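You operate a simulated robot arm through the tools that you are given. There is no shell and no other tool. Be economical: measure what you need, move in short steps, check, and stop when the job is done.

Carry out the task below with a simulated robot arm. There is one attempt and no reset: what you move stays moved.

## Task
Take the grey pipe out of the conduit run.
Fine: orange coupling back, both clips open, pipe on the bench top.
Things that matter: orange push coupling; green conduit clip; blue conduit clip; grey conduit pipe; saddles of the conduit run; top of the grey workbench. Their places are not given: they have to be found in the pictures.

It is judged by the outcome, as a careful person would: the job done as asked, and still so three seconds after it is handed in. It fails if anything else is knocked over, pushed out of place, dropped, spilled or broken.

## Robot
A 6-joint arm with a two-finger parallel gripper, fixed in place. Base frame: the origin is at the foot of the arm, x ahead of it, y to its left, z up; the work surface is at about z = 0.03. Lengths are in m, angles in rad, forces in N, time in s.
With the tool pointing down near the work surface it reaches from about 0.14 to 0.58 m from the base axis. Its first joint turns from -1.152 to 1.152 rad. Payload 2.1 kg.
Tool frame: the origin (TCP) lies between the finger pads and is the grasp point; the fingertips stand 0.03 m ahead of it; z points along the fingers, y is the line along which they close. Largest opening 0.094 m; finger width 0.028, thickness 0.01; the body of the gripper, 0.05 by 0.096 m, starts 0.055 m behind the TCP.
Orientation is told as [roll, pitch, yaw] about the base's x, y, z axes, in that order, counted from this pose: with the fingers straight down and closing along the base's y, the tool's x points along the base's -x, its y along +y and its z along -z.

## Interface
- The arm moves only by the tool drive_tool. Its argument "commands" is a list of rows, each an object of numbers (a shift or turn left out is 0, a gripper value left out holds the last): "fingers": the finger opening in m, from 0 to 0.094; "x", "y", "z": the shift along the tool's x, y, z in m; "ax", "ay", "az": the turn, a rotation vector about the tool's x, y, z in rad. In form: [{"fingers": .., "x": .., "y": .., "z": .., "ax": .., "ay": .., "az": ..}, ...]. A call has 1 to 12 rows; each row is the pose to reach, as a shift and turn from the pose commanded when the call began, along the tool's axes at that moment. A row lasts 0.2 s, in which the tool goes at most 0.05 m and 0.15 rad; a call with a longer step from one row to the next is refused whole, and so is a gripper value outside its range. Where a pose cannot be reached the arm comes as near as it can. A force on the tool above 50 N (or 10 N above the force at the start of the call, whichever is more), or a blocked arm, ends the call early, and 0.2 s more pass. The fingers move at their own pace (about 0.072 m/s each) and stop on an object; they squeeze with about 20 N. The grip force told is the motor's: it shows also when the fingers shut on nothing. Time passes only in rows, and 0.2 s behind the last, so rows that repeat a pose let the fingers close. The reply holds the time, the measured pose of the TCP, the force on the tool along the base axes, the opening and the grip force, in the units named above and with some noise.
- Cameras (640 x 400 px; columns grow to the right, rows downward): "scene" is fixed at [0.061, -0.3661, 0.5025]; the picture's right is [0.75, -0.66, 0.00], its down [-0.25, -0.28, -0.93] and it looks along [0.61, 0.70, -0.38] (base axes); focal length 334 px, centre (320, 200). "wrist" rides on the gripper at [-0.037, 0, -0.058] in the tool frame; the picture's right is [0.00, -1.00, 0.00], its down [0.97, 0.00, -0.24] and it looks along [0.24, 0.00, 0.97] (tool axes); focal length 218 px, centre (320, 200).
- grab_frame(camera): a new picture of that camera. The clock stands still meanwhile.
- pixel_to_xyz(camera, pixels): there is no depth. For up to 12 entries [column, row, z] of the newest picture of that camera ("zoom" is the newest enlarged one), the place [x, y] in the base frame at which the ray of that pixel passes the height z, good to about 0.003 m. The clock stands still meanwhile.
- inspect(camera, box): a new picture of the part [left, top, right, bottom] of that camera's present view, enlarged. The clock stands still meanwhile.
- sign_off(): hands the job in; it is judged then, once.

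Keep the steps short. Do not move on a guess: measure, check each grasp and each placing, and mend mistakes. In all there are 80 turns and 54 pictures (those below and enlarged ones count). Leave the gripper open and the arm clear of the work at the hand-in unless told otherwise, and finish with a single line.

The tools are called after "Request:" as a command line: name --argument value ..., lists and objects as JSON in quotes. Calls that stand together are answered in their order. drive_tool: Moves the arm, as the interface text tells. Its arguments: {"type":"object","properties":{"commands":{"type":"array"}},"required":["commands"]} The other tools are called the same way: grab_frame (camera) takes a picture; pixel_to_xyz (camera, pixels) gives the place at which the rays of pixels pass given heights; inspect (camera, box) takes an enlarged picture of a part of a camera's view; sign_off () hands the job in.

At the start:

```text
t: 0.0
eef_pos: [0.3079, -0.0182, 0.3329]
tcp_rot: [0.0, 0.001, -0.001]
ft_force: [-0.2, 0.8, 0.4]
width: 0.094
grasp_force: 0.1
```

scene: 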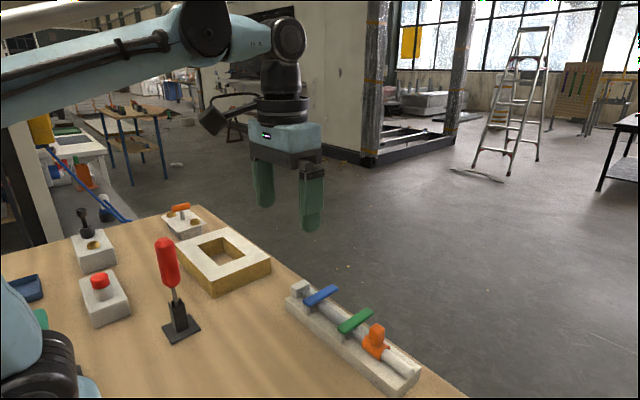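
wrist: 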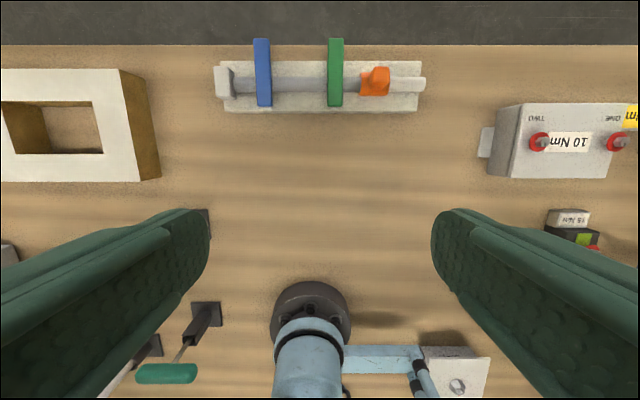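

I see the conduit run at the far edge of the bench (wrist picture about 215-425, 38-112). I enlarge it in both views.

Request:
inspect --camera "scene" --box '[270, 265, 450, 400]'

Request:
inspect --camera "wrist" --box '[200, 20, 440, 130]'

```text
2.96 times, centred on (360, 332) of scene
```

zoom: 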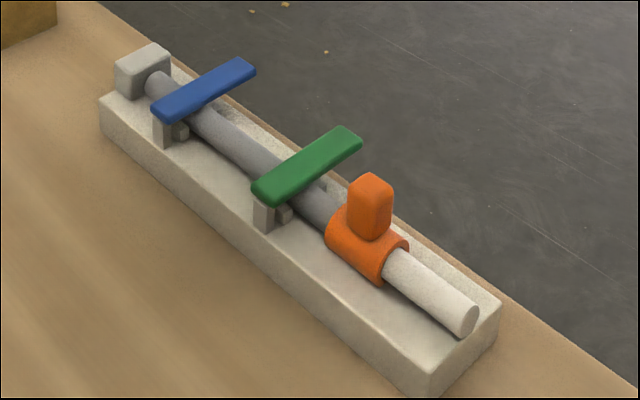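

```text
2.67 times, centred on (320, 75) of wrist
```

zoom: 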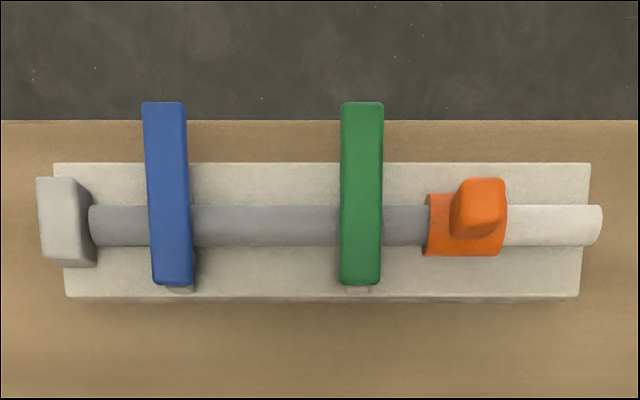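

I triangulate: same points in both views at several heights. Blue near end, green near end, orange tab top, white pipe end.

Request:
pixel_to_xyz --camera "wrist" --pixels '[[264.9, 106, 0.06], [264.9, 106, 0.1], [335, 106, 0.06], [335, 106, 0.1], [335.5, 58.5, 0.06], [335.5, 58.5, 0.1], [380, 87, 0.06], [380, 87, 0.1], [425, 84, 0.05], [425, 84, 0.08], [224, 131, 0.03], [417, 112, 0.05]]'

Request:
pixel_to_xyz --camera "scene" --pixels '[[305.5, 304, 0.06], [305.5, 304, 0.1], [340.5, 331, 0.06], [340.5, 331, 0.1], [369, 311, 0.06], [369, 311, 0.1], [376, 329, 0.08], [376, 329, 0.12], [414, 374, 0.05], [414, 374, 0.08], [405, 391, 0.05], [420, 373, 0.05]]'

```text
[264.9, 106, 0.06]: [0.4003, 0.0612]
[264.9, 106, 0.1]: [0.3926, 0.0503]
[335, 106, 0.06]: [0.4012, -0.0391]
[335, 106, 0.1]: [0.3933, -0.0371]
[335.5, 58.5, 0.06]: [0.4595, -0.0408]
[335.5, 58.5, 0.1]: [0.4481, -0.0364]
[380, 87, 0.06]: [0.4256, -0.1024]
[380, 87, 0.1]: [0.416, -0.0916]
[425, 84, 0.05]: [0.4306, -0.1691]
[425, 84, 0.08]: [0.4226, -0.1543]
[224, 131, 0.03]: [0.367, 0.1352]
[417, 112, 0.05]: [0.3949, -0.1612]
```

```text
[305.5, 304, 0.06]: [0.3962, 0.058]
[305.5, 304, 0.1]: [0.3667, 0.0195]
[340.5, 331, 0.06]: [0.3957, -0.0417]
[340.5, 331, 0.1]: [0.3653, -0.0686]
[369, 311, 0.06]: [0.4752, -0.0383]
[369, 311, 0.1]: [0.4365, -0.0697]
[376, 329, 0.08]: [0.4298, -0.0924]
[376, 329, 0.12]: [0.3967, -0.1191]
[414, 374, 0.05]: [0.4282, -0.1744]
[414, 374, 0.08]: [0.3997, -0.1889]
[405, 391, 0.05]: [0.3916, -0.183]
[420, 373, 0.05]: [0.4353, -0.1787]
```

Blue and green near ends sit at about z 0.06, x 0.40, y 0.06 and -0.04. I go closer for a better measure (tool x is base -x).

Request:
drive_tool --commands '[{"x": -0.04, "z": 0.02}, {"x": -0.08, "y": -0.01, "z": 0.05}, {"x": -0.11, "y": -0.02, "z": 0.08}, {"x": -0.11, "y": -0.02, "z": 0.08}]'

Request:
grab_frame --camera "wrist"

```text
refused: row 2 steps farther than a row can; nothing moved
```

```text
49 pictures are left
```

wrist: 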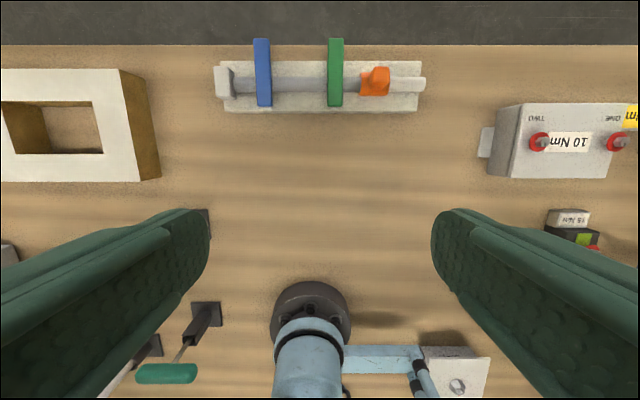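

Step too long; I split it into smaller rows.

Request:
drive_tool --commands '[{"x": -0.03, "z": 0.02}, {"x": -0.06, "y": -0.01, "z": 0.04}, {"x": -0.09, "y": -0.02, "z": 0.06}, {"x": -0.11, "y": -0.02, "z": 0.08}, {"x": -0.11, "y": -0.02, "z": 0.08}]'

Request:
grab_frame --camera "wrist"

```text
t: 1.2
eef_pos: [0.4192, -0.0367, 0.2562]
tcp_rot: [-0.002, 0.0, 0.0]
ft_force: [0.9, 0.1, 0.4]
width: 0.0941
grasp_force: 0.1
```

```text
48 pictures are left
```

wrist: 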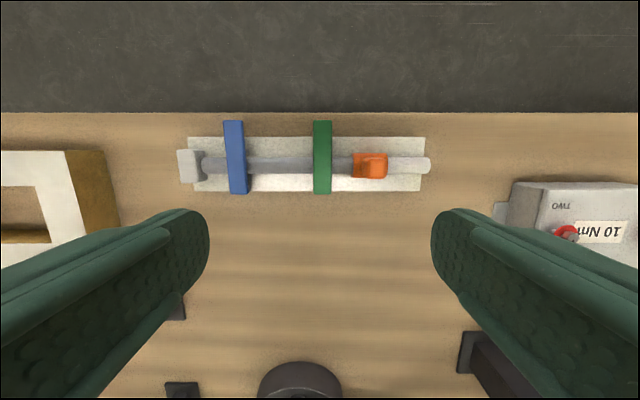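

Request:
inspect --camera "wrist" --box '[170, 105, 440, 205]'

Request:
pixel_to_xyz --camera "wrist" --pixels '[[322.5, 121, 0.07], [322.5, 121, 0.1], [322, 194, 0.06], [322, 194, 0.08], [238, 194, 0.06], [238, 194, 0.08], [233, 121, 0.07], [233, 121, 0.1], [431, 165, 0.06], [186, 191, 0.045], [423, 191, 0.045], [423, 191, 0.06]]'

Request:
pixel_to_xyz --camera "scene" --pixels '[[370, 312, 0.06], [370, 312, 0.07], [370, 312, 0.08], [340.5, 331, 0.06], [340.5, 331, 0.07], [336, 290, 0.06], [336, 290, 0.07], [336, 290, 0.08], [299, 284, 0.06], [299, 284, 0.08], [418, 366, 0.06], [418, 366, 0.045]]'

```text
2.37 times, centred on (305, 155) of wrist
```

zoom: 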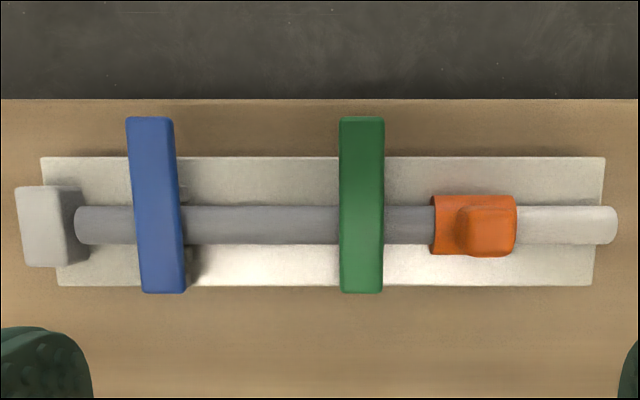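

```text
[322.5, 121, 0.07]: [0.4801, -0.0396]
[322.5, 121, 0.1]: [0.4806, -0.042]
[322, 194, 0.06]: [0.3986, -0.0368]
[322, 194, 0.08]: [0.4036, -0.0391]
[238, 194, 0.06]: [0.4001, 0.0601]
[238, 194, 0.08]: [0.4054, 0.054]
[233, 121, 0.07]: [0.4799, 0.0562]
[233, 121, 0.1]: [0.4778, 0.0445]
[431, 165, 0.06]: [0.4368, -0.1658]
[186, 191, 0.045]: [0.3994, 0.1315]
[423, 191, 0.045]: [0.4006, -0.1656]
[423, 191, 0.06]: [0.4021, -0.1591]
```

```text
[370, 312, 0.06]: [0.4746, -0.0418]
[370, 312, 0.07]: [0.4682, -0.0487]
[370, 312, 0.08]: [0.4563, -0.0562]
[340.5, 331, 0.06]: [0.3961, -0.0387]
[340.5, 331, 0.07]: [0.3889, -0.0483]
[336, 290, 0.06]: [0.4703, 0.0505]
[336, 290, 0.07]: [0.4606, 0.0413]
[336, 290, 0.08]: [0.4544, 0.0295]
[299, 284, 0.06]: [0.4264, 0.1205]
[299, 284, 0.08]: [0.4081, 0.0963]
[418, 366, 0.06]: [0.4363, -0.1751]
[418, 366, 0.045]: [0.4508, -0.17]
```

Levers run x 0.40 to 0.48 with tops near z 0.06; the posts are at the near end. Now the coupling tab and the pipe heights.

Request:
pixel_to_xyz --camera "wrist" --pixels '[[378, 168, 0.07], [378, 168, 0.08], [378, 168, 0.09], [352.5, 165, 0.055], [388, 165, 0.055], [302, 162, 0.055], [302, 155, 0.05], [302, 171, 0.05], [423, 134, 0.045], [213, 165, 0.05]]'

Request:
pixel_to_xyz --camera "scene" --pixels '[[377, 326, 0.07], [377, 326, 0.08], [377, 326, 0.09], [418, 370, 0.05], [418, 370, 0.06], [437, 368, 0.045], [398, 392, 0.045], [380.5, 422, 0.03], [422, 369, 0.05]]'

Request:
inspect --camera "scene" --box '[340, 310, 440, 400]'

```text
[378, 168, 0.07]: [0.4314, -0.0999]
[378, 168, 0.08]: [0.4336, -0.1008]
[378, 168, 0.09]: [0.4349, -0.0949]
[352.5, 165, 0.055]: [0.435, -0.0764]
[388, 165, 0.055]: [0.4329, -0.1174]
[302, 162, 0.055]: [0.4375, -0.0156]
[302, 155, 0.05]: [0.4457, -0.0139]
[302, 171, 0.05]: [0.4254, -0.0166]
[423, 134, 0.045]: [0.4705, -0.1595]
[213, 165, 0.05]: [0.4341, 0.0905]
```

```text
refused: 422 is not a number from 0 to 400
```

```text
4.44 times, centred on (390, 355) of scene
```

zoom: 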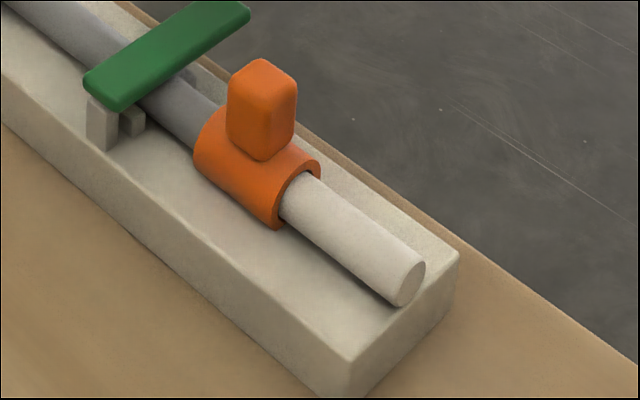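

Request:
pixel_to_xyz --camera "zoom" --pixels '[[262, 72, 0.07], [262, 72, 0.08], [262, 72, 0.09], [412, 282, 0.05], [412, 282, 0.06], [354, 360, 0.04], [354, 360, 0.05], [350, 398, 0.03], [458, 255, 0.045], [452, 310, 0.03], [102, 150, 0.045], [270, 155, 0.06]]'

```text
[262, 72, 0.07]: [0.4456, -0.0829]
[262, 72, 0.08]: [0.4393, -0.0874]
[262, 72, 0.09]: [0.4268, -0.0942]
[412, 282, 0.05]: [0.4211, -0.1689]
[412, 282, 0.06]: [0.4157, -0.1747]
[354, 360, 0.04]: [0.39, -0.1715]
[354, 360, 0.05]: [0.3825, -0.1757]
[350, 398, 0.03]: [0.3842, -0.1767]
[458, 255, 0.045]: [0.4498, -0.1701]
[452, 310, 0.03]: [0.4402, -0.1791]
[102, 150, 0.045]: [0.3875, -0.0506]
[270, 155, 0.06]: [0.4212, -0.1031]
```

Tab top is near (0.434, -0.095, 0.085). I narrow the fingers to 0.055 and go above it, to z about 0.13, then check.

Request:
drive_tool --commands '[{"fingers": 0.055, "x": -0.007, "y": -0.03, "z": 0.02}, {"x": -0.014, "y": -0.058, "z": 0.05}, {"x": -0.014, "y": -0.058, "z": 0.09}, {"x": -0.014, "y": -0.058, "z": 0.125}, {"x": -0.014, "y": -0.058, "z": 0.125}]'

Request:
inspect --camera "scene" --box '[300, 240, 460, 390]'

Request:
grab_frame --camera "wrist"

```text
t: 2.4
eef_pos: [0.4333, -0.0937, 0.1302]
tcp_rot: [0.001, 0.0, 0.001]
ft_force: [-0.2, 0.3, -0.8]
width: 0.055
grasp_force: 0.1
```

```text
2.67 times, centred on (380, 315) of scene
```

zoom: 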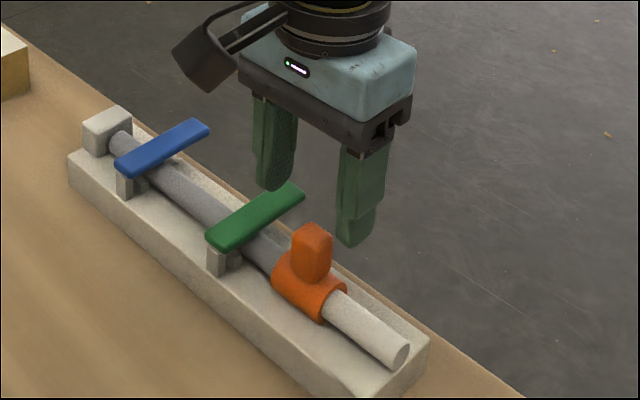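

```text
44 pictures are left
```

wrist: 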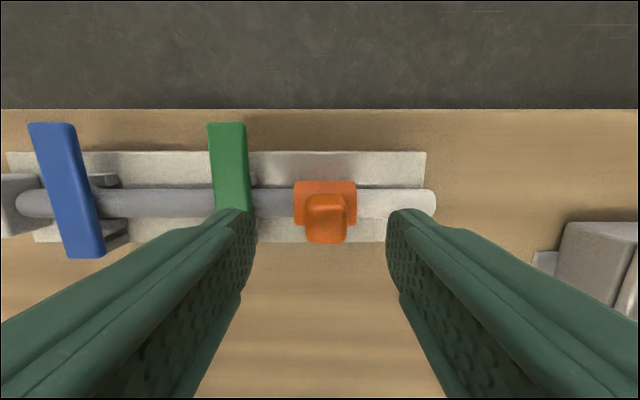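

Request:
pixel_to_xyz --camera "wrist" --pixels '[[326, 197, 0.085], [326, 222, 0.085], [326, 243, 0.085], [326, 182, 0.06], [250, 200, 0.06], [207, 123, 0.06], [247, 123, 0.06], [302, 205, 0.085], [348, 215, 0.085], [295, 190, 0.06], [357, 190, 0.06]]'

```text
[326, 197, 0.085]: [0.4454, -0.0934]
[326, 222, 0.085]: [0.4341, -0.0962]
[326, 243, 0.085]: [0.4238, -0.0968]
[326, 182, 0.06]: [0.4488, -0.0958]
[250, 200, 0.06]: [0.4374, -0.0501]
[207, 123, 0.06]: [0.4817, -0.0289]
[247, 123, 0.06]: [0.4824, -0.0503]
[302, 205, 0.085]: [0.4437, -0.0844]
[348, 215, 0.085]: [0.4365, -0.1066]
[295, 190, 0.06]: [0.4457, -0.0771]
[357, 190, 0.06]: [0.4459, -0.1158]
```

Tab is centred at (0.434, -0.0955), 0.022 wide. I lower to z 0.102 (tips 0.072) and close.

Request:
drive_tool --commands '[{"y": -0.002, "z": 0.014}, {"y": -0.002, "z": 0.028}, {"y": -0.002, "z": 0.028, "fingers": 0.0}, {"y": -0.002, "z": 0.028}, {"y": -0.002, "z": 0.028}]'

Request:
inspect --camera "scene" --box '[300, 240, 460, 390]'

```text
t: 3.6
eef_pos: [0.4328, -0.0971, 0.102]
tcp_rot: [-0.002, -0.001, -0.001]
ft_force: [0.0, -0.8, -5.8]
width: 0.0218
grasp_force: 44.8
```

```text
2.67 times, centred on (380, 315) of scene
```

zoom: 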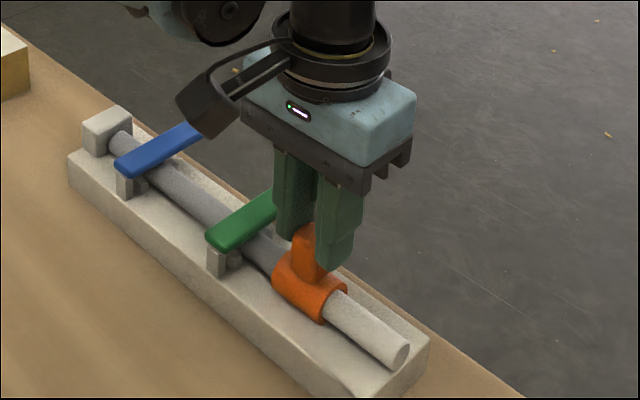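

The tab is held at 0.022. I slide it along -y in small rows.

Request:
drive_tool --commands '[{"y": -0.005}, {"y": -0.01}, {"y": -0.015}, {"y": -0.02}, {"y": -0.02}]'

Request:
inspect --camera "scene" --box '[300, 240, 460, 390]'

```text
t: 4.8
eef_pos: [0.4326, -0.1192, 0.1027]
tcp_rot: [-0.001, -0.007, 0.0]
ft_force: [25.3, 3.3, 3.6]
width: 0.0216
grasp_force: 44.9
```

```text
2.67 times, centred on (380, 315) of scene
```

zoom: 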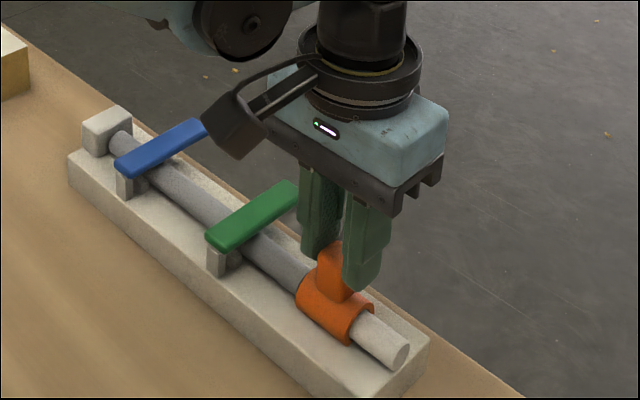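

It slides; a sideways force of 25 N in +x built up, so I ease 2 mm to +x and go on.

Request:
drive_tool --commands '[{"x": -0.001, "y": 0}, {"x": -0.002, "y": -0.003}, {"x": -0.002, "y": -0.006}, {"x": -0.002, "y": -0.006}]'

```text
t: 5.8
eef_pos: [0.4321, -0.1258, 0.1014]
tcp_rot: [-0.001, 0.001, -0.002]
ft_force: [6.0, 1.3, 24.5]
width: 0.0216
grasp_force: 44.4
```

Sideways force fell to 6; now 24 N upward, so I ease up by 1 mm and continue.

Request:
drive_tool --commands '[{"z": -0.001}, {"z": -0.001, "y": -0.004}, {"z": -0.001, "y": -0.008}, {"z": -0.001, "y": -0.012}, {"z": -0.001, "y": -0.012}]'

Request:
inspect --camera "scene" --box '[300, 240, 460, 390]'

```text
t: 7.0
eef_pos: [0.4332, -0.138, 0.1018]
tcp_rot: [0.001, -0.001, 0.001]
ft_force: [0.1, 2.8, 14.4]
width: 0.0218
grasp_force: 45.0
```

```text
2.67 times, centred on (380, 315) of scene
```

zoom: 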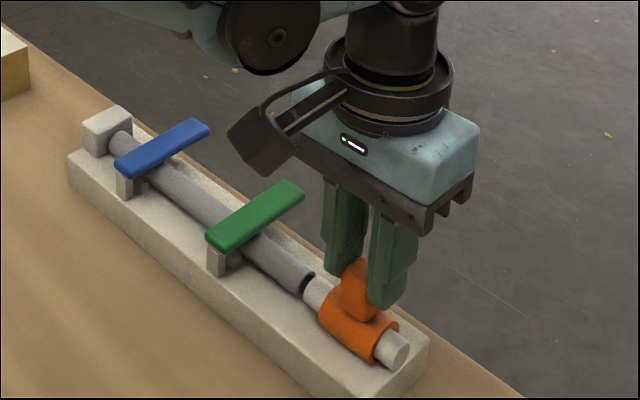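

The joint at (308,282) is bare and the coupling sits wholly on the white stub (moved 41 mm). I release and rise.

Request:
drive_tool --commands '[{"fingers": 0.05}, {}, {"z": -0.03}, {"z": -0.07}, {"z": -0.07}]'

Request:
grab_frame --camera "wrist"

```text
t: 8.2
eef_pos: [0.4342, -0.1366, 0.1708]
tcp_rot: [0.001, -0.001, 0.002]
ft_force: [0.2, 0.0, 0.0]
width: 0.0499
grasp_force: 0.0
```

```text
40 pictures are left
```

wrist: 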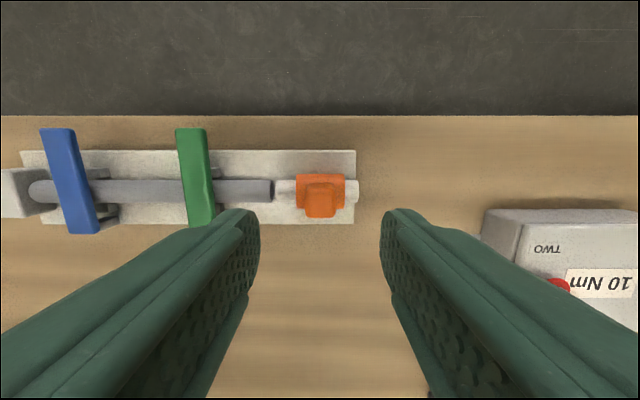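

Coupling is free-standing on the stub. Next the green lever tip, centre about (0.474, -0.040). I move above it at z 0.12.

Request:
drive_tool --commands '[{"x": -0.013, "y": 0.032}, {"x": -0.026, "y": 0.064}, {"x": -0.04, "y": 0.097}, {"x": -0.04, "y": 0.097, "z": 0.03}, {"x": -0.04, "y": 0.097, "z": 0.05}, {"x": -0.04, "y": 0.097, "z": 0.05}]'

Request:
grab_frame --camera "wrist"

Request:
inspect --camera "scene" --box '[280, 220, 440, 370]'

```text
t: 9.6
eef_pos: [0.4731, -0.0389, 0.1201]
tcp_rot: [-0.001, 0.0, -0.001]
ft_force: [-0.3, -0.2, -0.3]
width: 0.0501
grasp_force: 0.0
```

```text
39 pictures are left
```

wrist: 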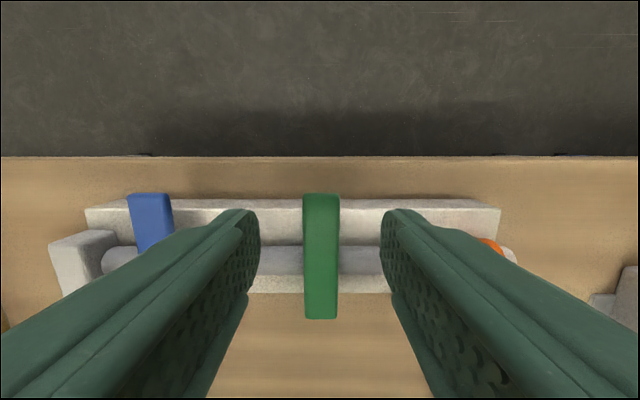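

```text
2.67 times, centred on (360, 295) of scene
```

zoom: 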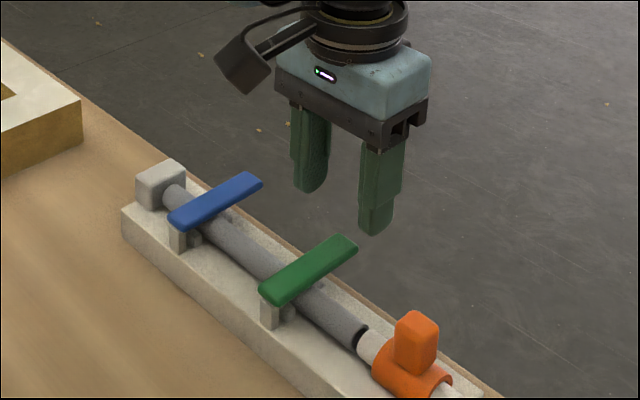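

Request:
pixel_to_xyz --camera "wrist" --pixels '[[321, 193, 0.06], [321, 193, 0.07], [321, 318, 0.06], [321, 318, 0.07], [280, 198, 0.03], [280, 208, 0.05], [280, 292, 0.05], [280, 246, 0.06], [280, 275, 0.05]]'

Request:
pixel_to_xyz --camera "zoom" --pixels '[[345, 238, 0.06], [345, 238, 0.07], [268, 292, 0.06], [268, 292, 0.07], [268, 292, 0.08]]'

```text
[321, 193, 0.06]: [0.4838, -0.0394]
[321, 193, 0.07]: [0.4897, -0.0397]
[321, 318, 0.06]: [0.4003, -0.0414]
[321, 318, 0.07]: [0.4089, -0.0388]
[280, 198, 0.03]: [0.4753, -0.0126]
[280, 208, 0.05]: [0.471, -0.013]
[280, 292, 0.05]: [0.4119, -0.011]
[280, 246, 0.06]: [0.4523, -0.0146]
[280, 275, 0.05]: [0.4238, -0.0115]
```

```text
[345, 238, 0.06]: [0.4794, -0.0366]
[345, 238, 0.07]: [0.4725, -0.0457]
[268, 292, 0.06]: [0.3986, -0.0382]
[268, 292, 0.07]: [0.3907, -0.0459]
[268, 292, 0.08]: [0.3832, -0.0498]
```

Lever top z 0.06, tip x 0.482; base top is about 0.038. I go to x 0.476, z 0.076 (tips 0.046) and close.

Request:
drive_tool --commands '[{"x": -0.003, "z": 0.02}, {"x": -0.003, "z": 0.044}, {"x": -0.003, "z": 0.044, "fingers": 0.0}, {"x": -0.003, "z": 0.044}, {"x": -0.003, "z": 0.044}]'

Request:
inspect --camera "scene" --box '[280, 220, 440, 370]'

```text
t: 10.8
eef_pos: [0.4757, -0.0399, 0.0757]
tcp_rot: [0.0, 0.0, 0.001]
ft_force: [0.4, 12.1, -2.3]
width: 0.0216
grasp_force: 44.9
```

```text
2.67 times, centred on (360, 295) of scene
```

zoom: 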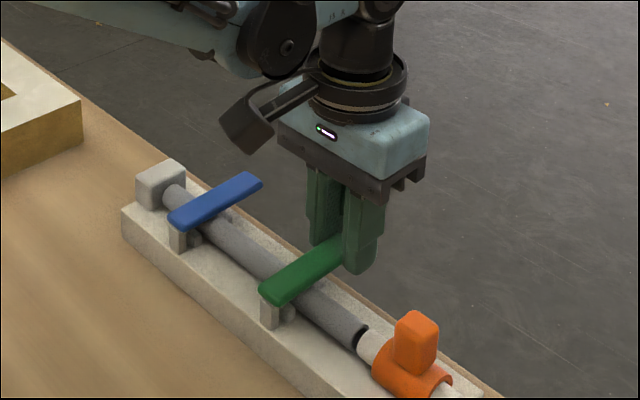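

Lever held (0.0216). I lift in an arc about the hinge near x 0.406: first to about 20 degrees.

Request:
drive_tool --commands '[{"x": 0.0003, "z": -0.006}, {"x": 0.001, "z": -0.012}, {"x": 0.0024, "z": -0.018}, {"x": 0.0042, "z": -0.024}, {"x": 0.0042, "z": -0.024}]'

Request:
inspect --camera "scene" --box '[280, 220, 440, 370]'

```text
t: 12.0
eef_pos: [0.4733, -0.0402, 0.1006]
tcp_rot: [-0.001, 0.0, 0.0]
ft_force: [1.1, 6.0, -16.7]
width: 0.0218
grasp_force: 44.8
```

```text
2.67 times, centred on (360, 295) of scene
```

zoom: 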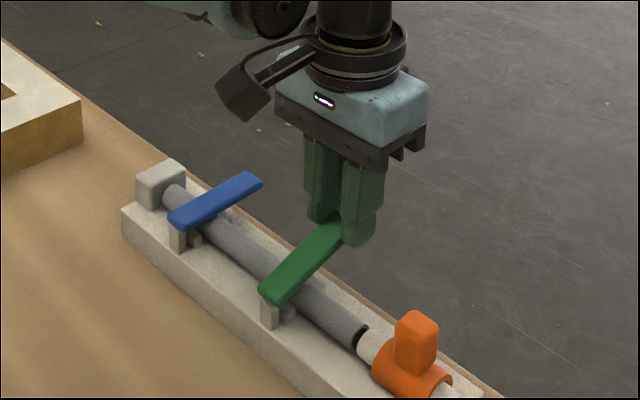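

The lever turns up as expected. Continue the arc to about 60 degrees.

Request:
drive_tool --commands '[{"x": 0.0025, "z": -0.0055}, {"x": 0.0052, "z": -0.011}, {"x": 0.0085, "z": -0.016}, {"x": 0.0122, "z": -0.021}, {"x": 0.0163, "z": -0.0255}, {"x": 0.0208, "z": -0.0297}, {"x": 0.0257, "z": -0.0333}, {"x": 0.0308, "z": -0.0367}, {"x": 0.0308, "z": -0.0367}]'

Request:
inspect --camera "scene" --box '[280, 220, 440, 370]'

```text
t: 14.0
eef_pos: [0.4428, -0.0398, 0.1391]
tcp_rot: [-0.002, -0.008, 0.0]
ft_force: [19.4, -2.2, 1.8]
width: 0.0216
grasp_force: 44.9
```

```text
2.67 times, centred on (360, 295) of scene
```

zoom: 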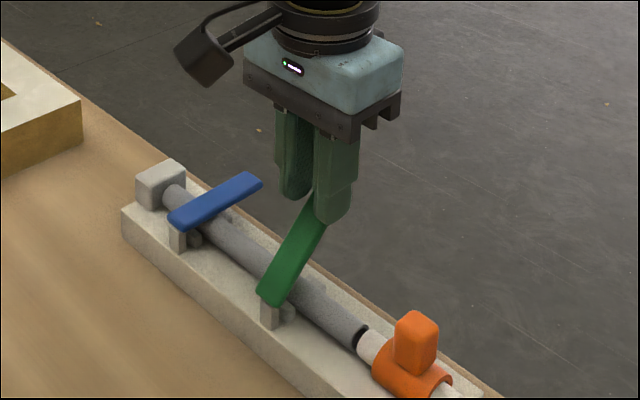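

Good, around 60 degrees. On to about 100 degrees, watching the force for a stop.

Request:
drive_tool --commands '[{"x": 0.0055, "z": -0.0028}, {"x": 0.0111, "z": -0.0052}, {"x": 0.017, "z": -0.007}, {"x": 0.0228, "z": -0.0083}, {"x": 0.029, "z": -0.009}, {"x": 0.035, "z": -0.0094}, {"x": 0.041, "z": -0.009}, {"x": 0.0472, "z": -0.0083}, {"x": 0.0472, "z": -0.0083}]'

Request:
inspect --camera "scene" --box '[280, 220, 440, 370]'

```text
t: 16.0
eef_pos: [0.3925, -0.0398, 0.1454]
tcp_rot: [0.0, 0.001, 0.0]
ft_force: [0.0, -0.3, 0.1]
width: 0.0
grasp_force: 33.5
```

```text
2.67 times, centred on (360, 295) of scene
```

zoom: 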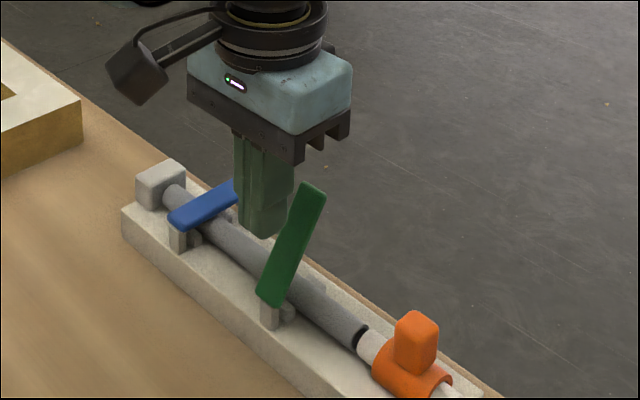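

The fingers slid off and the lever stays up, leaning slightly toward +x. I look with the wrist camera.

Request:
grab_frame --camera "wrist"

Request:
pixel_to_xyz --camera "zoom" --pixels '[[312, 187, 0.12], [312, 187, 0.13], [312, 187, 0.14], [268, 300, 0.055]]'

```text
33 pictures are left
```

wrist: 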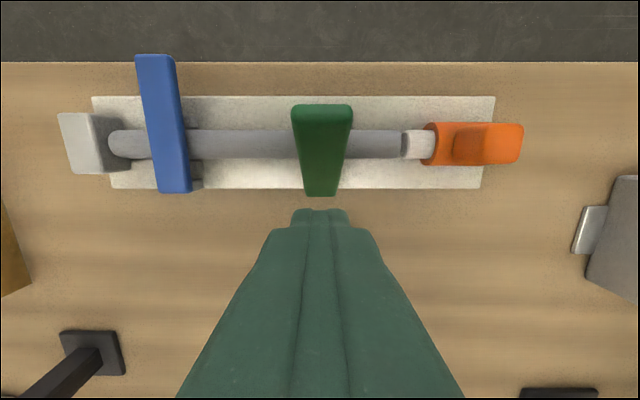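

```text
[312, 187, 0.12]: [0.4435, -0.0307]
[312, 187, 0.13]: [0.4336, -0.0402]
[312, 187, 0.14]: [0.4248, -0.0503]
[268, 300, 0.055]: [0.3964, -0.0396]
```

Tip is at about (0.434, -0.040, 0.13), about 68 degrees. I'll test from the +x side, with a light push, whether that is its stop. First up and over.

Request:
drive_tool --commands '[{"z": -0.04}, {"x": -0.04, "z": -0.045}, {"x": -0.08, "z": -0.045}, {"x": -0.08, "z": -0.01}, {"x": -0.08, "z": 0.0}, {"x": -0.08, "z": 0.0}]'

Request:
drive_tool --commands '[{"x": 0.006}, {"x": 0.012}, {"x": 0.016}, {"x": 0.019}, {"x": 0.019}]'

```text
t: 17.4
eef_pos: [0.4744, -0.0377, 0.1442]
tcp_rot: [0.0, 0.0, 0.001]
ft_force: [0.5, 0.0, 1.3]
width: 0.0002
grasp_force: 32.9
```

```text
t: 18.6
eef_pos: [0.4557, -0.0394, 0.147]
tcp_rot: [0.002, -0.001, 0.0]
ft_force: [0.5, -0.3, 0.5]
width: 0.0002
grasp_force: 32.8
```

No contact yet at x 0.456. Small steps on.

Request:
drive_tool --commands '[{"x": 0.003}, {"x": 0.006}, {"x": 0.009}, {"x": 0.011}, {"x": 0.011}]'

Request:
inspect --camera "scene" --box '[280, 220, 440, 370]'

```text
t: 19.8
eef_pos: [0.4463, -0.039, 0.1481]
tcp_rot: [0.0, 0.0, 0.001]
ft_force: [-0.8, 0.5, 0.2]
width: 0.0001
grasp_force: 32.8
```

```text
2.67 times, centred on (360, 295) of scene
```

zoom: 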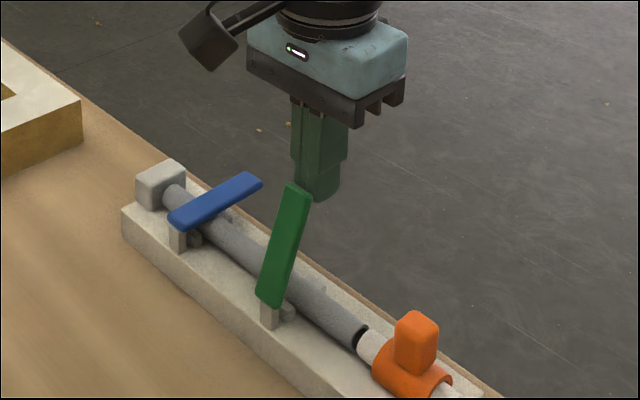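

The lever moves lightly, so it was not at its stop. I push on towards upright in small steps.

Request:
drive_tool --commands '[{"x": 0.004}, {"x": 0.008}, {"x": 0.012}, {"x": 0.016}, {"x": 0.02}, {"x": 0.024}, {"x": 0.028}, {"x": 0.028}]'

Request:
inspect --camera "scene" --box '[280, 220, 440, 370]'

```text
t: 21.6
eef_pos: [0.4159, -0.0392, 0.1474]
tcp_rot: [0.0, 0.001, 0.0]
ft_force: [0.0, -0.1, 0.0]
width: 0.0
grasp_force: 32.4
```

```text
2.67 times, centred on (360, 295) of scene
```

zoom: 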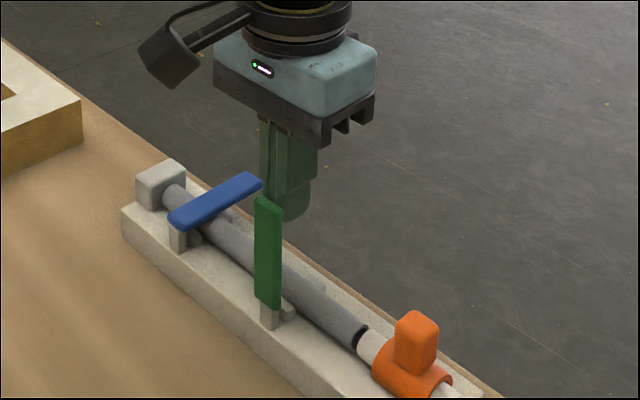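

It is about upright with no resistance. A bit further for clearance, watching for a stop.

Request:
drive_tool --commands '[{"x": 0.004}, {"x": 0.008}, {"x": 0.012}, {"x": 0.016}, {"x": 0.016}]'

Request:
inspect --camera "scene" --box '[280, 220, 440, 370]'

```text
t: 22.9
eef_pos: [0.4048, -0.039, 0.148]
tcp_rot: [-0.002, -0.023, 0.001]
ft_force: [7.8, 0.5, 2.8]
width: 0.0
grasp_force: 33.0
stopped in row 5: the force on the tool passed its limit (the readings are from after the stop); the commanded pose is now the measured one
```

```text
2.67 times, centred on (360, 295) of scene
```

zoom: 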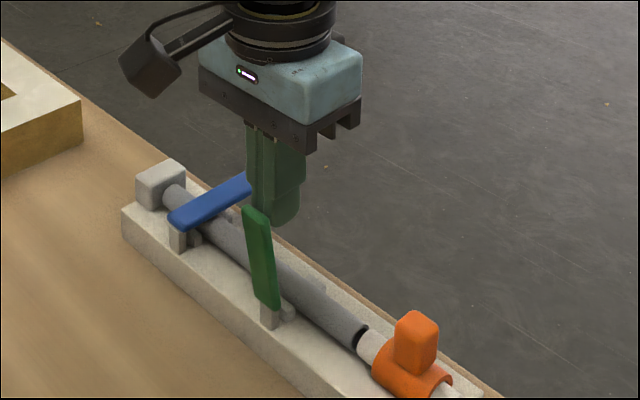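

Green lever is at its stop, past upright. I back off and go above the blue lever tip, opening to 0.05.

Request:
drive_tool --commands '[{"x": -0.02, "ay": 0.023}, {"x": -0.045, "z": -0.01, "ay": 0.023}, {"x": -0.06, "y": 0.035, "z": -0.01, "ay": 0.023, "fingers": 0.05}, {"x": -0.07, "y": 0.07, "z": -0.01, "ay": 0.023}, {"x": -0.07, "y": 0.099, "ay": 0.023}, {"x": -0.07, "y": 0.099, "z": 0.025, "ay": 0.023}, {"x": -0.07, "y": 0.099, "z": 0.025, "ay": 0.023}]'

Request:
grab_frame --camera "wrist"

```text
t: 24.4
eef_pos: [0.4734, 0.0569, 0.1247]
tcp_rot: [-0.003, 0.002, 0.0]
ft_force: [0.1, -0.2, 0.6]
width: 0.0501
grasp_force: 0.0
```

```text
29 pictures are left
```

wrist: 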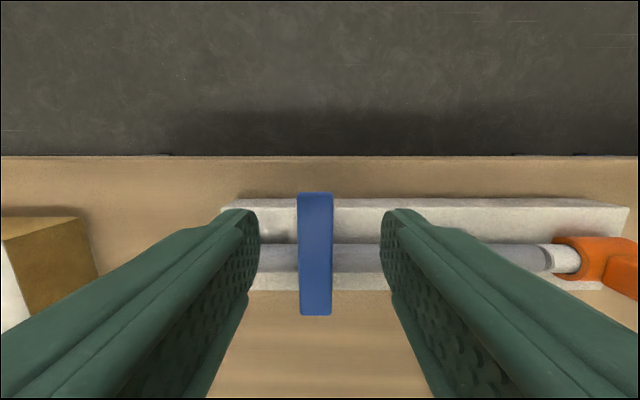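

Blue lever is centred at column 315, so 3 mm to +y. I lower to z 0.076 and close.

Request:
drive_tool --commands '[{"x": -0.003, "y": 0.003, "z": 0.025}, {"x": -0.003, "y": 0.003, "z": 0.048}, {"x": -0.003, "y": 0.003, "z": 0.048, "fingers": 0.0}, {"x": -0.003, "y": 0.003, "z": 0.048}, {"x": -0.003, "y": 0.003, "z": 0.048}]'

```text
t: 25.6
eef_pos: [0.4776, 0.0595, 0.0763]
tcp_rot: [-0.005, 0.002, 0.0]
ft_force: [-1.4, -17.7, -6.6]
width: 0.0213
grasp_force: 45.4
```

Held at 0.0213. Same arc, easing 1 mm to -y against the side force.

Request:
drive_tool --commands '[{"x": 0.0003, "y": -0.001, "z": -0.006}, {"x": 0.0011, "y": -0.001, "z": -0.0122}, {"x": 0.0024, "y": -0.001, "z": -0.0181}, {"x": 0.0042, "y": -0.001, "z": -0.0239}, {"x": 0.0066, "y": -0.001, "z": -0.0296}, {"x": 0.0094, "y": -0.001, "z": -0.035}, {"x": 0.0127, "y": -0.001, "z": -0.0402}, {"x": 0.0164, "y": -0.001, "z": -0.045}, {"x": 0.0205, "y": -0.001, "z": -0.0495}, {"x": 0.025, "y": -0.001, "z": -0.0536}, {"x": 0.0298, "y": -0.001, "z": -0.0573}, {"x": 0.0298, "y": -0.001, "z": -0.0573}]'

Request:
inspect --camera "scene" --box '[260, 200, 420, 350]'

```text
t: 28.2
eef_pos: [0.4508, 0.0601, 0.1336]
tcp_rot: [-0.011, -0.004, -0.001]
ft_force: [18.3, -24.2, -2.9]
width: 0.0217
grasp_force: 45.3
```

```text
2.67 times, centred on (340, 275) of scene
```

zoom: 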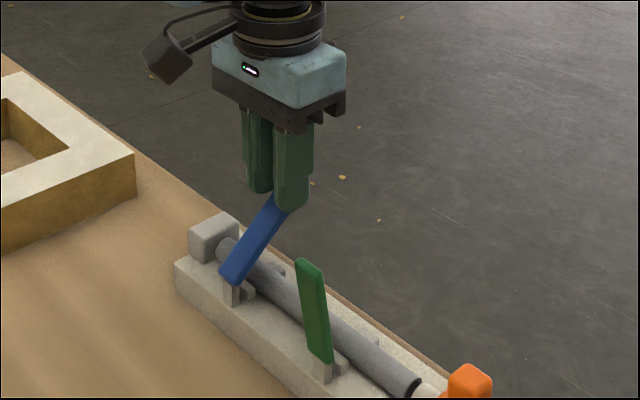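

Blue is up at about 55 degrees. I open, back away to +x, close the fingers and push it the rest of the way as with green.

Request:
drive_tool --commands '[{"fingers": 0.05}, {}, {"x": -0.02, "ax": 0.0}, {"x": -0.04, "z": -0.005}, {"x": -0.04, "z": -0.012, "fingers": 0.0}, {"x": -0.04, "z": -0.012}, {"x": -0.04, "z": -0.012}]'

Request:
drive_tool --commands '[{"x": 0.006}, {"x": 0.012}, {"x": 0.018}, {"x": 0.024}, {"x": 0.03}, {"x": 0.036}, {"x": 0.042}, {"x": 0.047}, {"x": 0.052}, {"x": 0.056}, {"x": 0.06}, {"x": 0.06}]'

Request:
inspect --camera "scene" --box '[260, 200, 420, 350]'

```text
t: 29.9
eef_pos: [0.4903, 0.0618, 0.1471]
tcp_rot: [-0.001, 0.002, 0.0]
ft_force: [-0.4, 0.0, -0.5]
width: 0.0001
grasp_force: 19.7
```

```text
t: 32.5
eef_pos: [0.4283, 0.0622, 0.1459]
tcp_rot: [-0.002, 0.002, 0.002]
ft_force: [0.6, -0.5, -0.5]
width: 0.0
grasp_force: 20.1
```

```text
2.67 times, centred on (340, 275) of scene
```

zoom: 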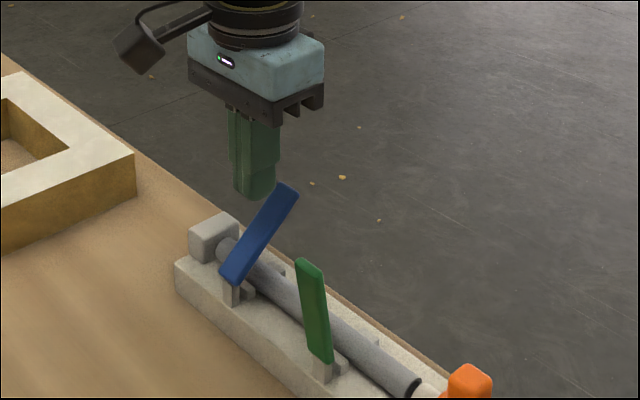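

The fingertips passed just over the tip. I go up, back to x 0.49 and lower to z 0.125, then push.

Request:
drive_tool --commands '[{"z": -0.03}, {"x": -0.03, "z": -0.03}, {"x": -0.062, "z": -0.03}, {"x": -0.062, "z": 0.0}, {"x": -0.062, "z": 0.021}, {"x": -0.062, "z": 0.021}]'

Request:
drive_tool --commands '[{"x": 0.006}, {"x": 0.012}, {"x": 0.018}, {"x": 0.024}, {"x": 0.03}, {"x": 0.036}, {"x": 0.041, "z": -0.004}, {"x": 0.046, "z": -0.008}, {"x": 0.051, "z": -0.012}, {"x": 0.056, "z": -0.015}, {"x": 0.06, "z": -0.018}, {"x": 0.06, "z": -0.018}]'

Request:
inspect --camera "scene" --box '[260, 200, 420, 350]'

```text
t: 33.9
eef_pos: [0.4922, 0.0618, 0.1246]
tcp_rot: [-0.003, 0.0, -0.001]
ft_force: [0.3, -0.6, -0.4]
width: 0.0
grasp_force: 20.0
```

```text
t: 35.3
eef_pos: [0.4556, 0.0629, 0.1266]
tcp_rot: [0.0, -0.009, -0.001]
ft_force: [3.8, 0.3, 6.2]
width: 0.0
grasp_force: 19.8
stopped in row 7: the force on the tool passed its limit (the readings are from after the stop); the commanded pose is now the measured one
```

```text
2.67 times, centred on (340, 275) of scene
```

zoom: 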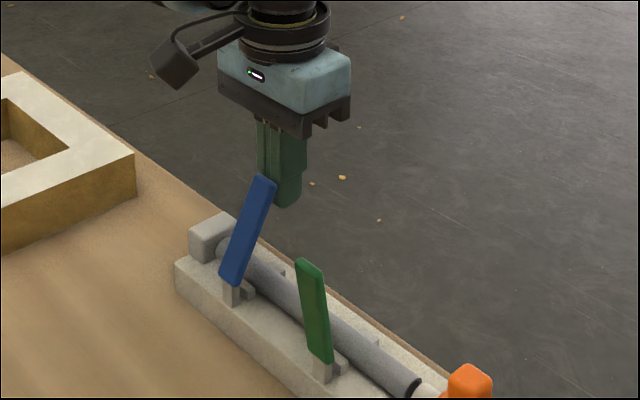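

It moved to about 72 degrees, then a force spike stopped it. I raise 15 mm for a better lever arm and continue gently.

Request:
drive_tool --commands '[{"x": -0.006, "ay": 0.009}, {"x": -0.006, "z": -0.015, "ay": 0.009}, {"x": -0.002, "z": -0.018, "ay": 0.009}, {"x": 0.002, "z": -0.019, "ay": 0.009}, {"x": 0.006, "z": -0.02, "ay": 0.009}, {"x": 0.01, "z": -0.021, "ay": 0.009}, {"x": 0.014, "z": -0.021, "ay": 0.009}, {"x": 0.018, "z": -0.021, "ay": 0.009}, {"x": 0.022, "z": -0.021, "ay": 0.009}, {"x": 0.026, "z": -0.021, "ay": 0.009}, {"x": 0.03, "z": -0.021, "ay": 0.009}, {"x": 0.03, "z": -0.021, "ay": 0.009}]'

Request:
inspect --camera "scene" --box '[260, 200, 420, 350]'

```text
t: 37.9
eef_pos: [0.4272, 0.0624, 0.1487]
tcp_rot: [-0.001, 0.001, -0.001]
ft_force: [-0.1, -0.3, 0.0]
width: 0.0
grasp_force: 20.5
```

```text
2.67 times, centred on (340, 275) of scene
```

zoom: 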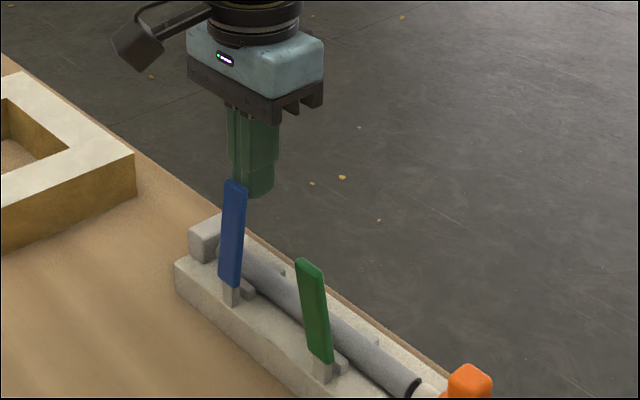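

Working well. On until it matches the green one.

Request:
drive_tool --commands '[{"x": 0.004}, {"x": 0.008}, {"x": 0.012}, {"x": 0.015}, {"x": 0.018}, {"x": 0.021}, {"x": 0.021}]'

Request:
inspect --camera "scene" --box '[260, 200, 420, 350]'

```text
t: 39.5
eef_pos: [0.4061, 0.0623, 0.1475]
tcp_rot: [-0.001, -0.002, 0.0]
ft_force: [12.6, -0.7, 4.8]
width: 0.0001
grasp_force: 20.1
```

```text
2.67 times, centred on (340, 275) of scene
```

zoom: 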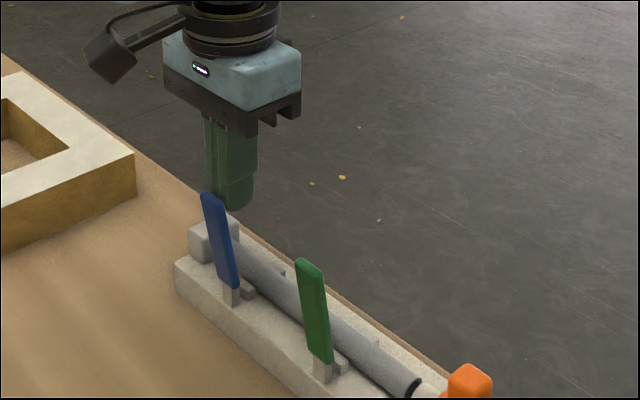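

Both clips are fully open. I back off, rise to z 0.23, then turn the tool 90 degrees so the fingers close across the pipe, over about (0.435, 0.012).

Request:
drive_tool --commands '[{"x": -0.03, "z": -0.01}, {"x": -0.03, "z": -0.05, "az": 0.14}, {"x": -0.03, "z": -0.08, "az": 0.28, "fingers": 0.06}, {"x": -0.03, "y": -0.02, "z": -0.08, "az": 0.42}, {"x": -0.03, "y": -0.035, "z": -0.08, "az": 0.56}, {"x": -0.03, "y": -0.05, "z": -0.08, "az": 0.7}, {"x": -0.03, "y": -0.05, "z": -0.08, "az": 0.84}, {"x": -0.03, "y": -0.05, "z": -0.08, "az": 0.98}, {"x": -0.03, "y": -0.05, "z": -0.08, "az": 1.12}, {"x": -0.03, "y": -0.05, "z": -0.08, "az": 1.27}, {"x": -0.03, "y": -0.05, "z": -0.08, "az": 1.42}, {"x": -0.03, "y": -0.05, "z": -0.08, "az": 1.57}]'

Request:
grab_frame --camera "wrist"

Request:
grab_frame --camera "scene"

```text
t: 42.1
eef_pos: [0.4352, 0.0129, 0.2278]
tcp_rot: [-0.001, -0.001, -1.572]
ft_force: [0.0, 0.8, -0.8]
width: 0.0601
grasp_force: 0.1
```

```text
23 pictures are left
```

wrist: 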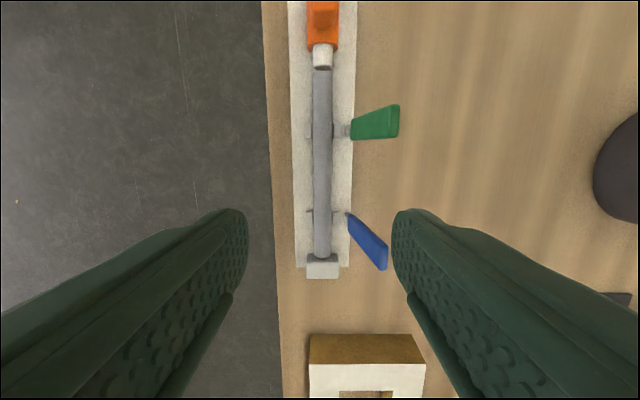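

```text
22 pictures are left
```

scene: 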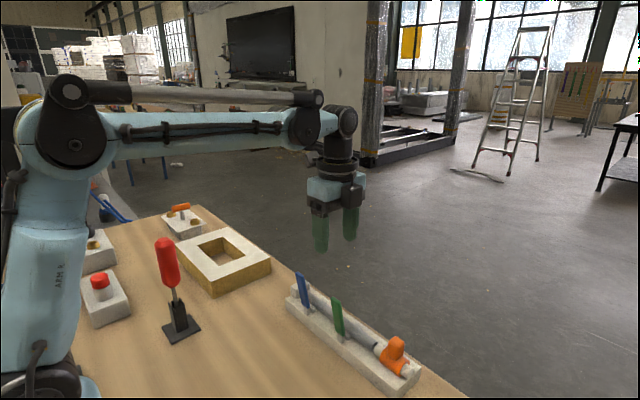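

The pipe is clear from row 68 to 258. I measure its ends and centre line.

Request:
inspect --camera "wrist" --box '[260, 50, 400, 290]'

Request:
pixel_to_xyz --camera "wrist" --pixels '[[322, 70, 0.05], [322, 256, 0.05], [313, 160, 0.048], [332, 160, 0.048], [322, 160, 0.055], [322, 160, 0.045], [296, 266, 0.04], [348, 266, 0.04], [322, 211, 0.05], [322, 128, 0.05]]'

```text
1.67 times, centred on (330, 170) of wrist
```

zoom: 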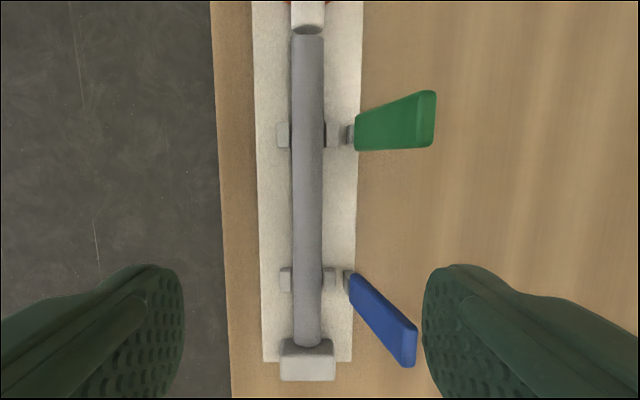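

```text
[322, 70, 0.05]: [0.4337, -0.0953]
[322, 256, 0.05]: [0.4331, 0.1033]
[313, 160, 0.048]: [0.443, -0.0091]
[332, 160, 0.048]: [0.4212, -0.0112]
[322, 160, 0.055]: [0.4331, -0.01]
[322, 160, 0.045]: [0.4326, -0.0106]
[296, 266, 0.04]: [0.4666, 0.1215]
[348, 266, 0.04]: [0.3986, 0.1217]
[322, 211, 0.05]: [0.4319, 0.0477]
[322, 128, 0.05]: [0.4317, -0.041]
```

Pipe: about 0.021 thick, y -0.095 to 0.105, x 0.4335. I go down over its middle (0.4335, 0.006) with opening 0.05 to z 0.10. Tool x is now base +y.

Request:
drive_tool --commands '[{"fingers": 0.05, "x": -0.007, "y": -0.0015, "z": 0.03}, {"x": -0.007, "y": -0.0015, "z": 0.065}, {"x": -0.007, "y": -0.0015, "z": 0.1}, {"x": -0.007, "y": -0.0015, "z": 0.128}, {"x": -0.007, "y": -0.0015, "z": 0.128}]'

Request:
grab_frame --camera "wrist"

Request:
inspect --camera "scene" --box '[270, 220, 430, 370]'

```text
t: 43.3
eef_pos: [0.4353, 0.0064, 0.0979]
tcp_rot: [-0.001, 0.0, -1.569]
ft_force: [0.6, 0.7, -0.2]
width: 0.05
grasp_force: 0.0
```

```text
20 pictures are left
```

wrist: 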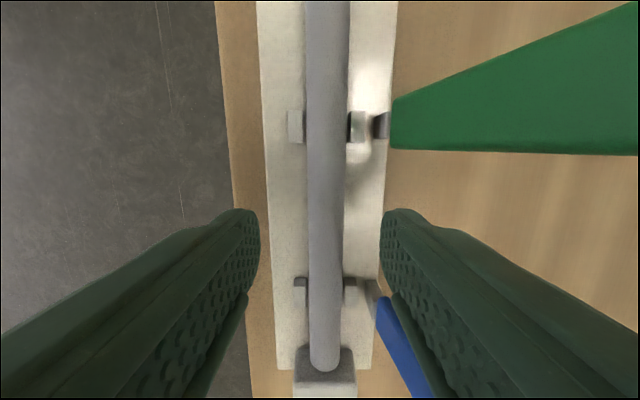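

```text
2.67 times, centred on (350, 295) of scene
```

zoom: 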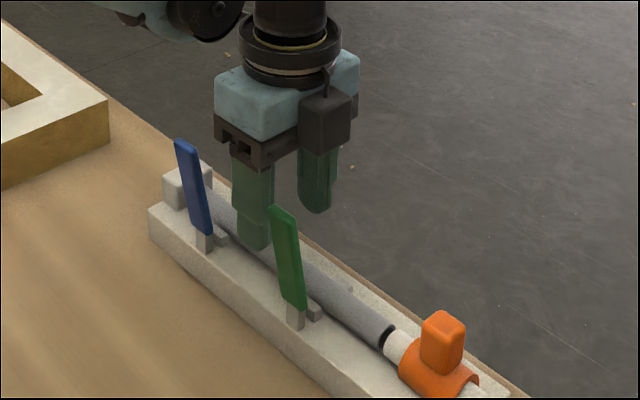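

Pipe is 3 mm toward -x of the finger centre. I correct and go down slowly to z 0.074 (tips 0.044).

Request:
drive_tool --commands '[{"y": -0.003, "z": 0.008}, {"y": -0.003, "z": 0.015}, {"y": -0.003, "z": 0.02}, {"y": -0.003, "z": 0.024}, {"y": -0.003, "z": 0.024}]'

Request:
inspect --camera "scene" --box '[270, 220, 430, 370]'

```text
t: 44.5
eef_pos: [0.4333, 0.0059, 0.075]
tcp_rot: [-0.002, -0.001, -1.57]
ft_force: [-0.4, -0.4, -0.6]
width: 0.0497
grasp_force: 0.1
```

```text
2.67 times, centred on (350, 295) of scene
```

zoom: 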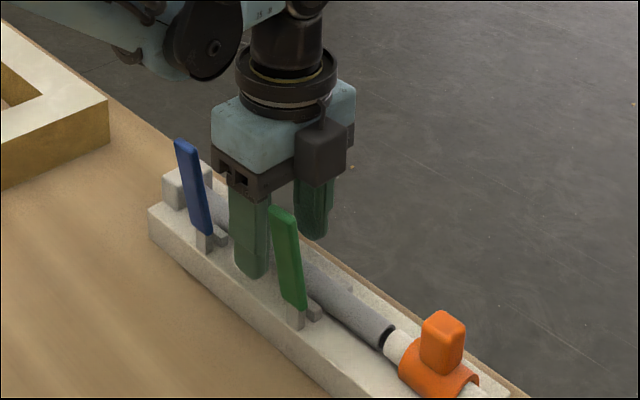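

No contact. I close and check the width.

Request:
drive_tool --commands '[{"fingers": 0.0}, {}, {}]'

```text
t: 45.3
eef_pos: [0.4323, 0.0053, 0.0748]
tcp_rot: [-0.002, 0.002, -1.569]
ft_force: [0.0, -0.1, 15.1]
width: 0.0135
grasp_force: 20.0
```

Width 0.0135 with a 15 N upward force: the tips pinch only the upper part of the pipe. I open and go lower in small steps.

Request:
drive_tool --commands '[{"fingers": 0.04}, {}, {"z": 0.003}, {"z": 0.006}, {"z": 0.006}]'

Request:
inspect --camera "scene" --box '[290, 250, 390, 340]'

```text
t: 46.5
eef_pos: [0.4303, 0.0051, 0.0688]
tcp_rot: [-0.002, 0.0, -1.568]
ft_force: [0.5, 0.3, 0.1]
width: 0.0401
grasp_force: 0.0
```

```text
4.44 times, centred on (340, 295) of scene
```

zoom: 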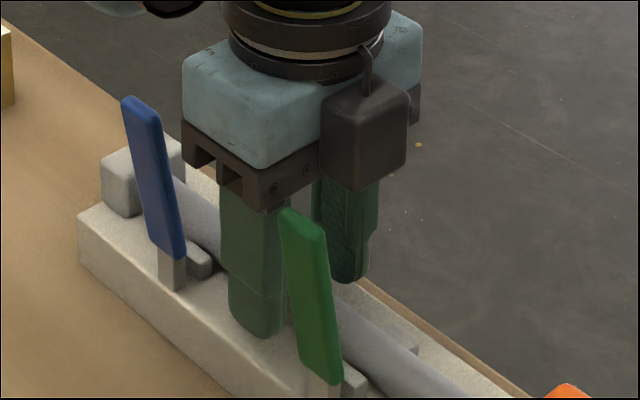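

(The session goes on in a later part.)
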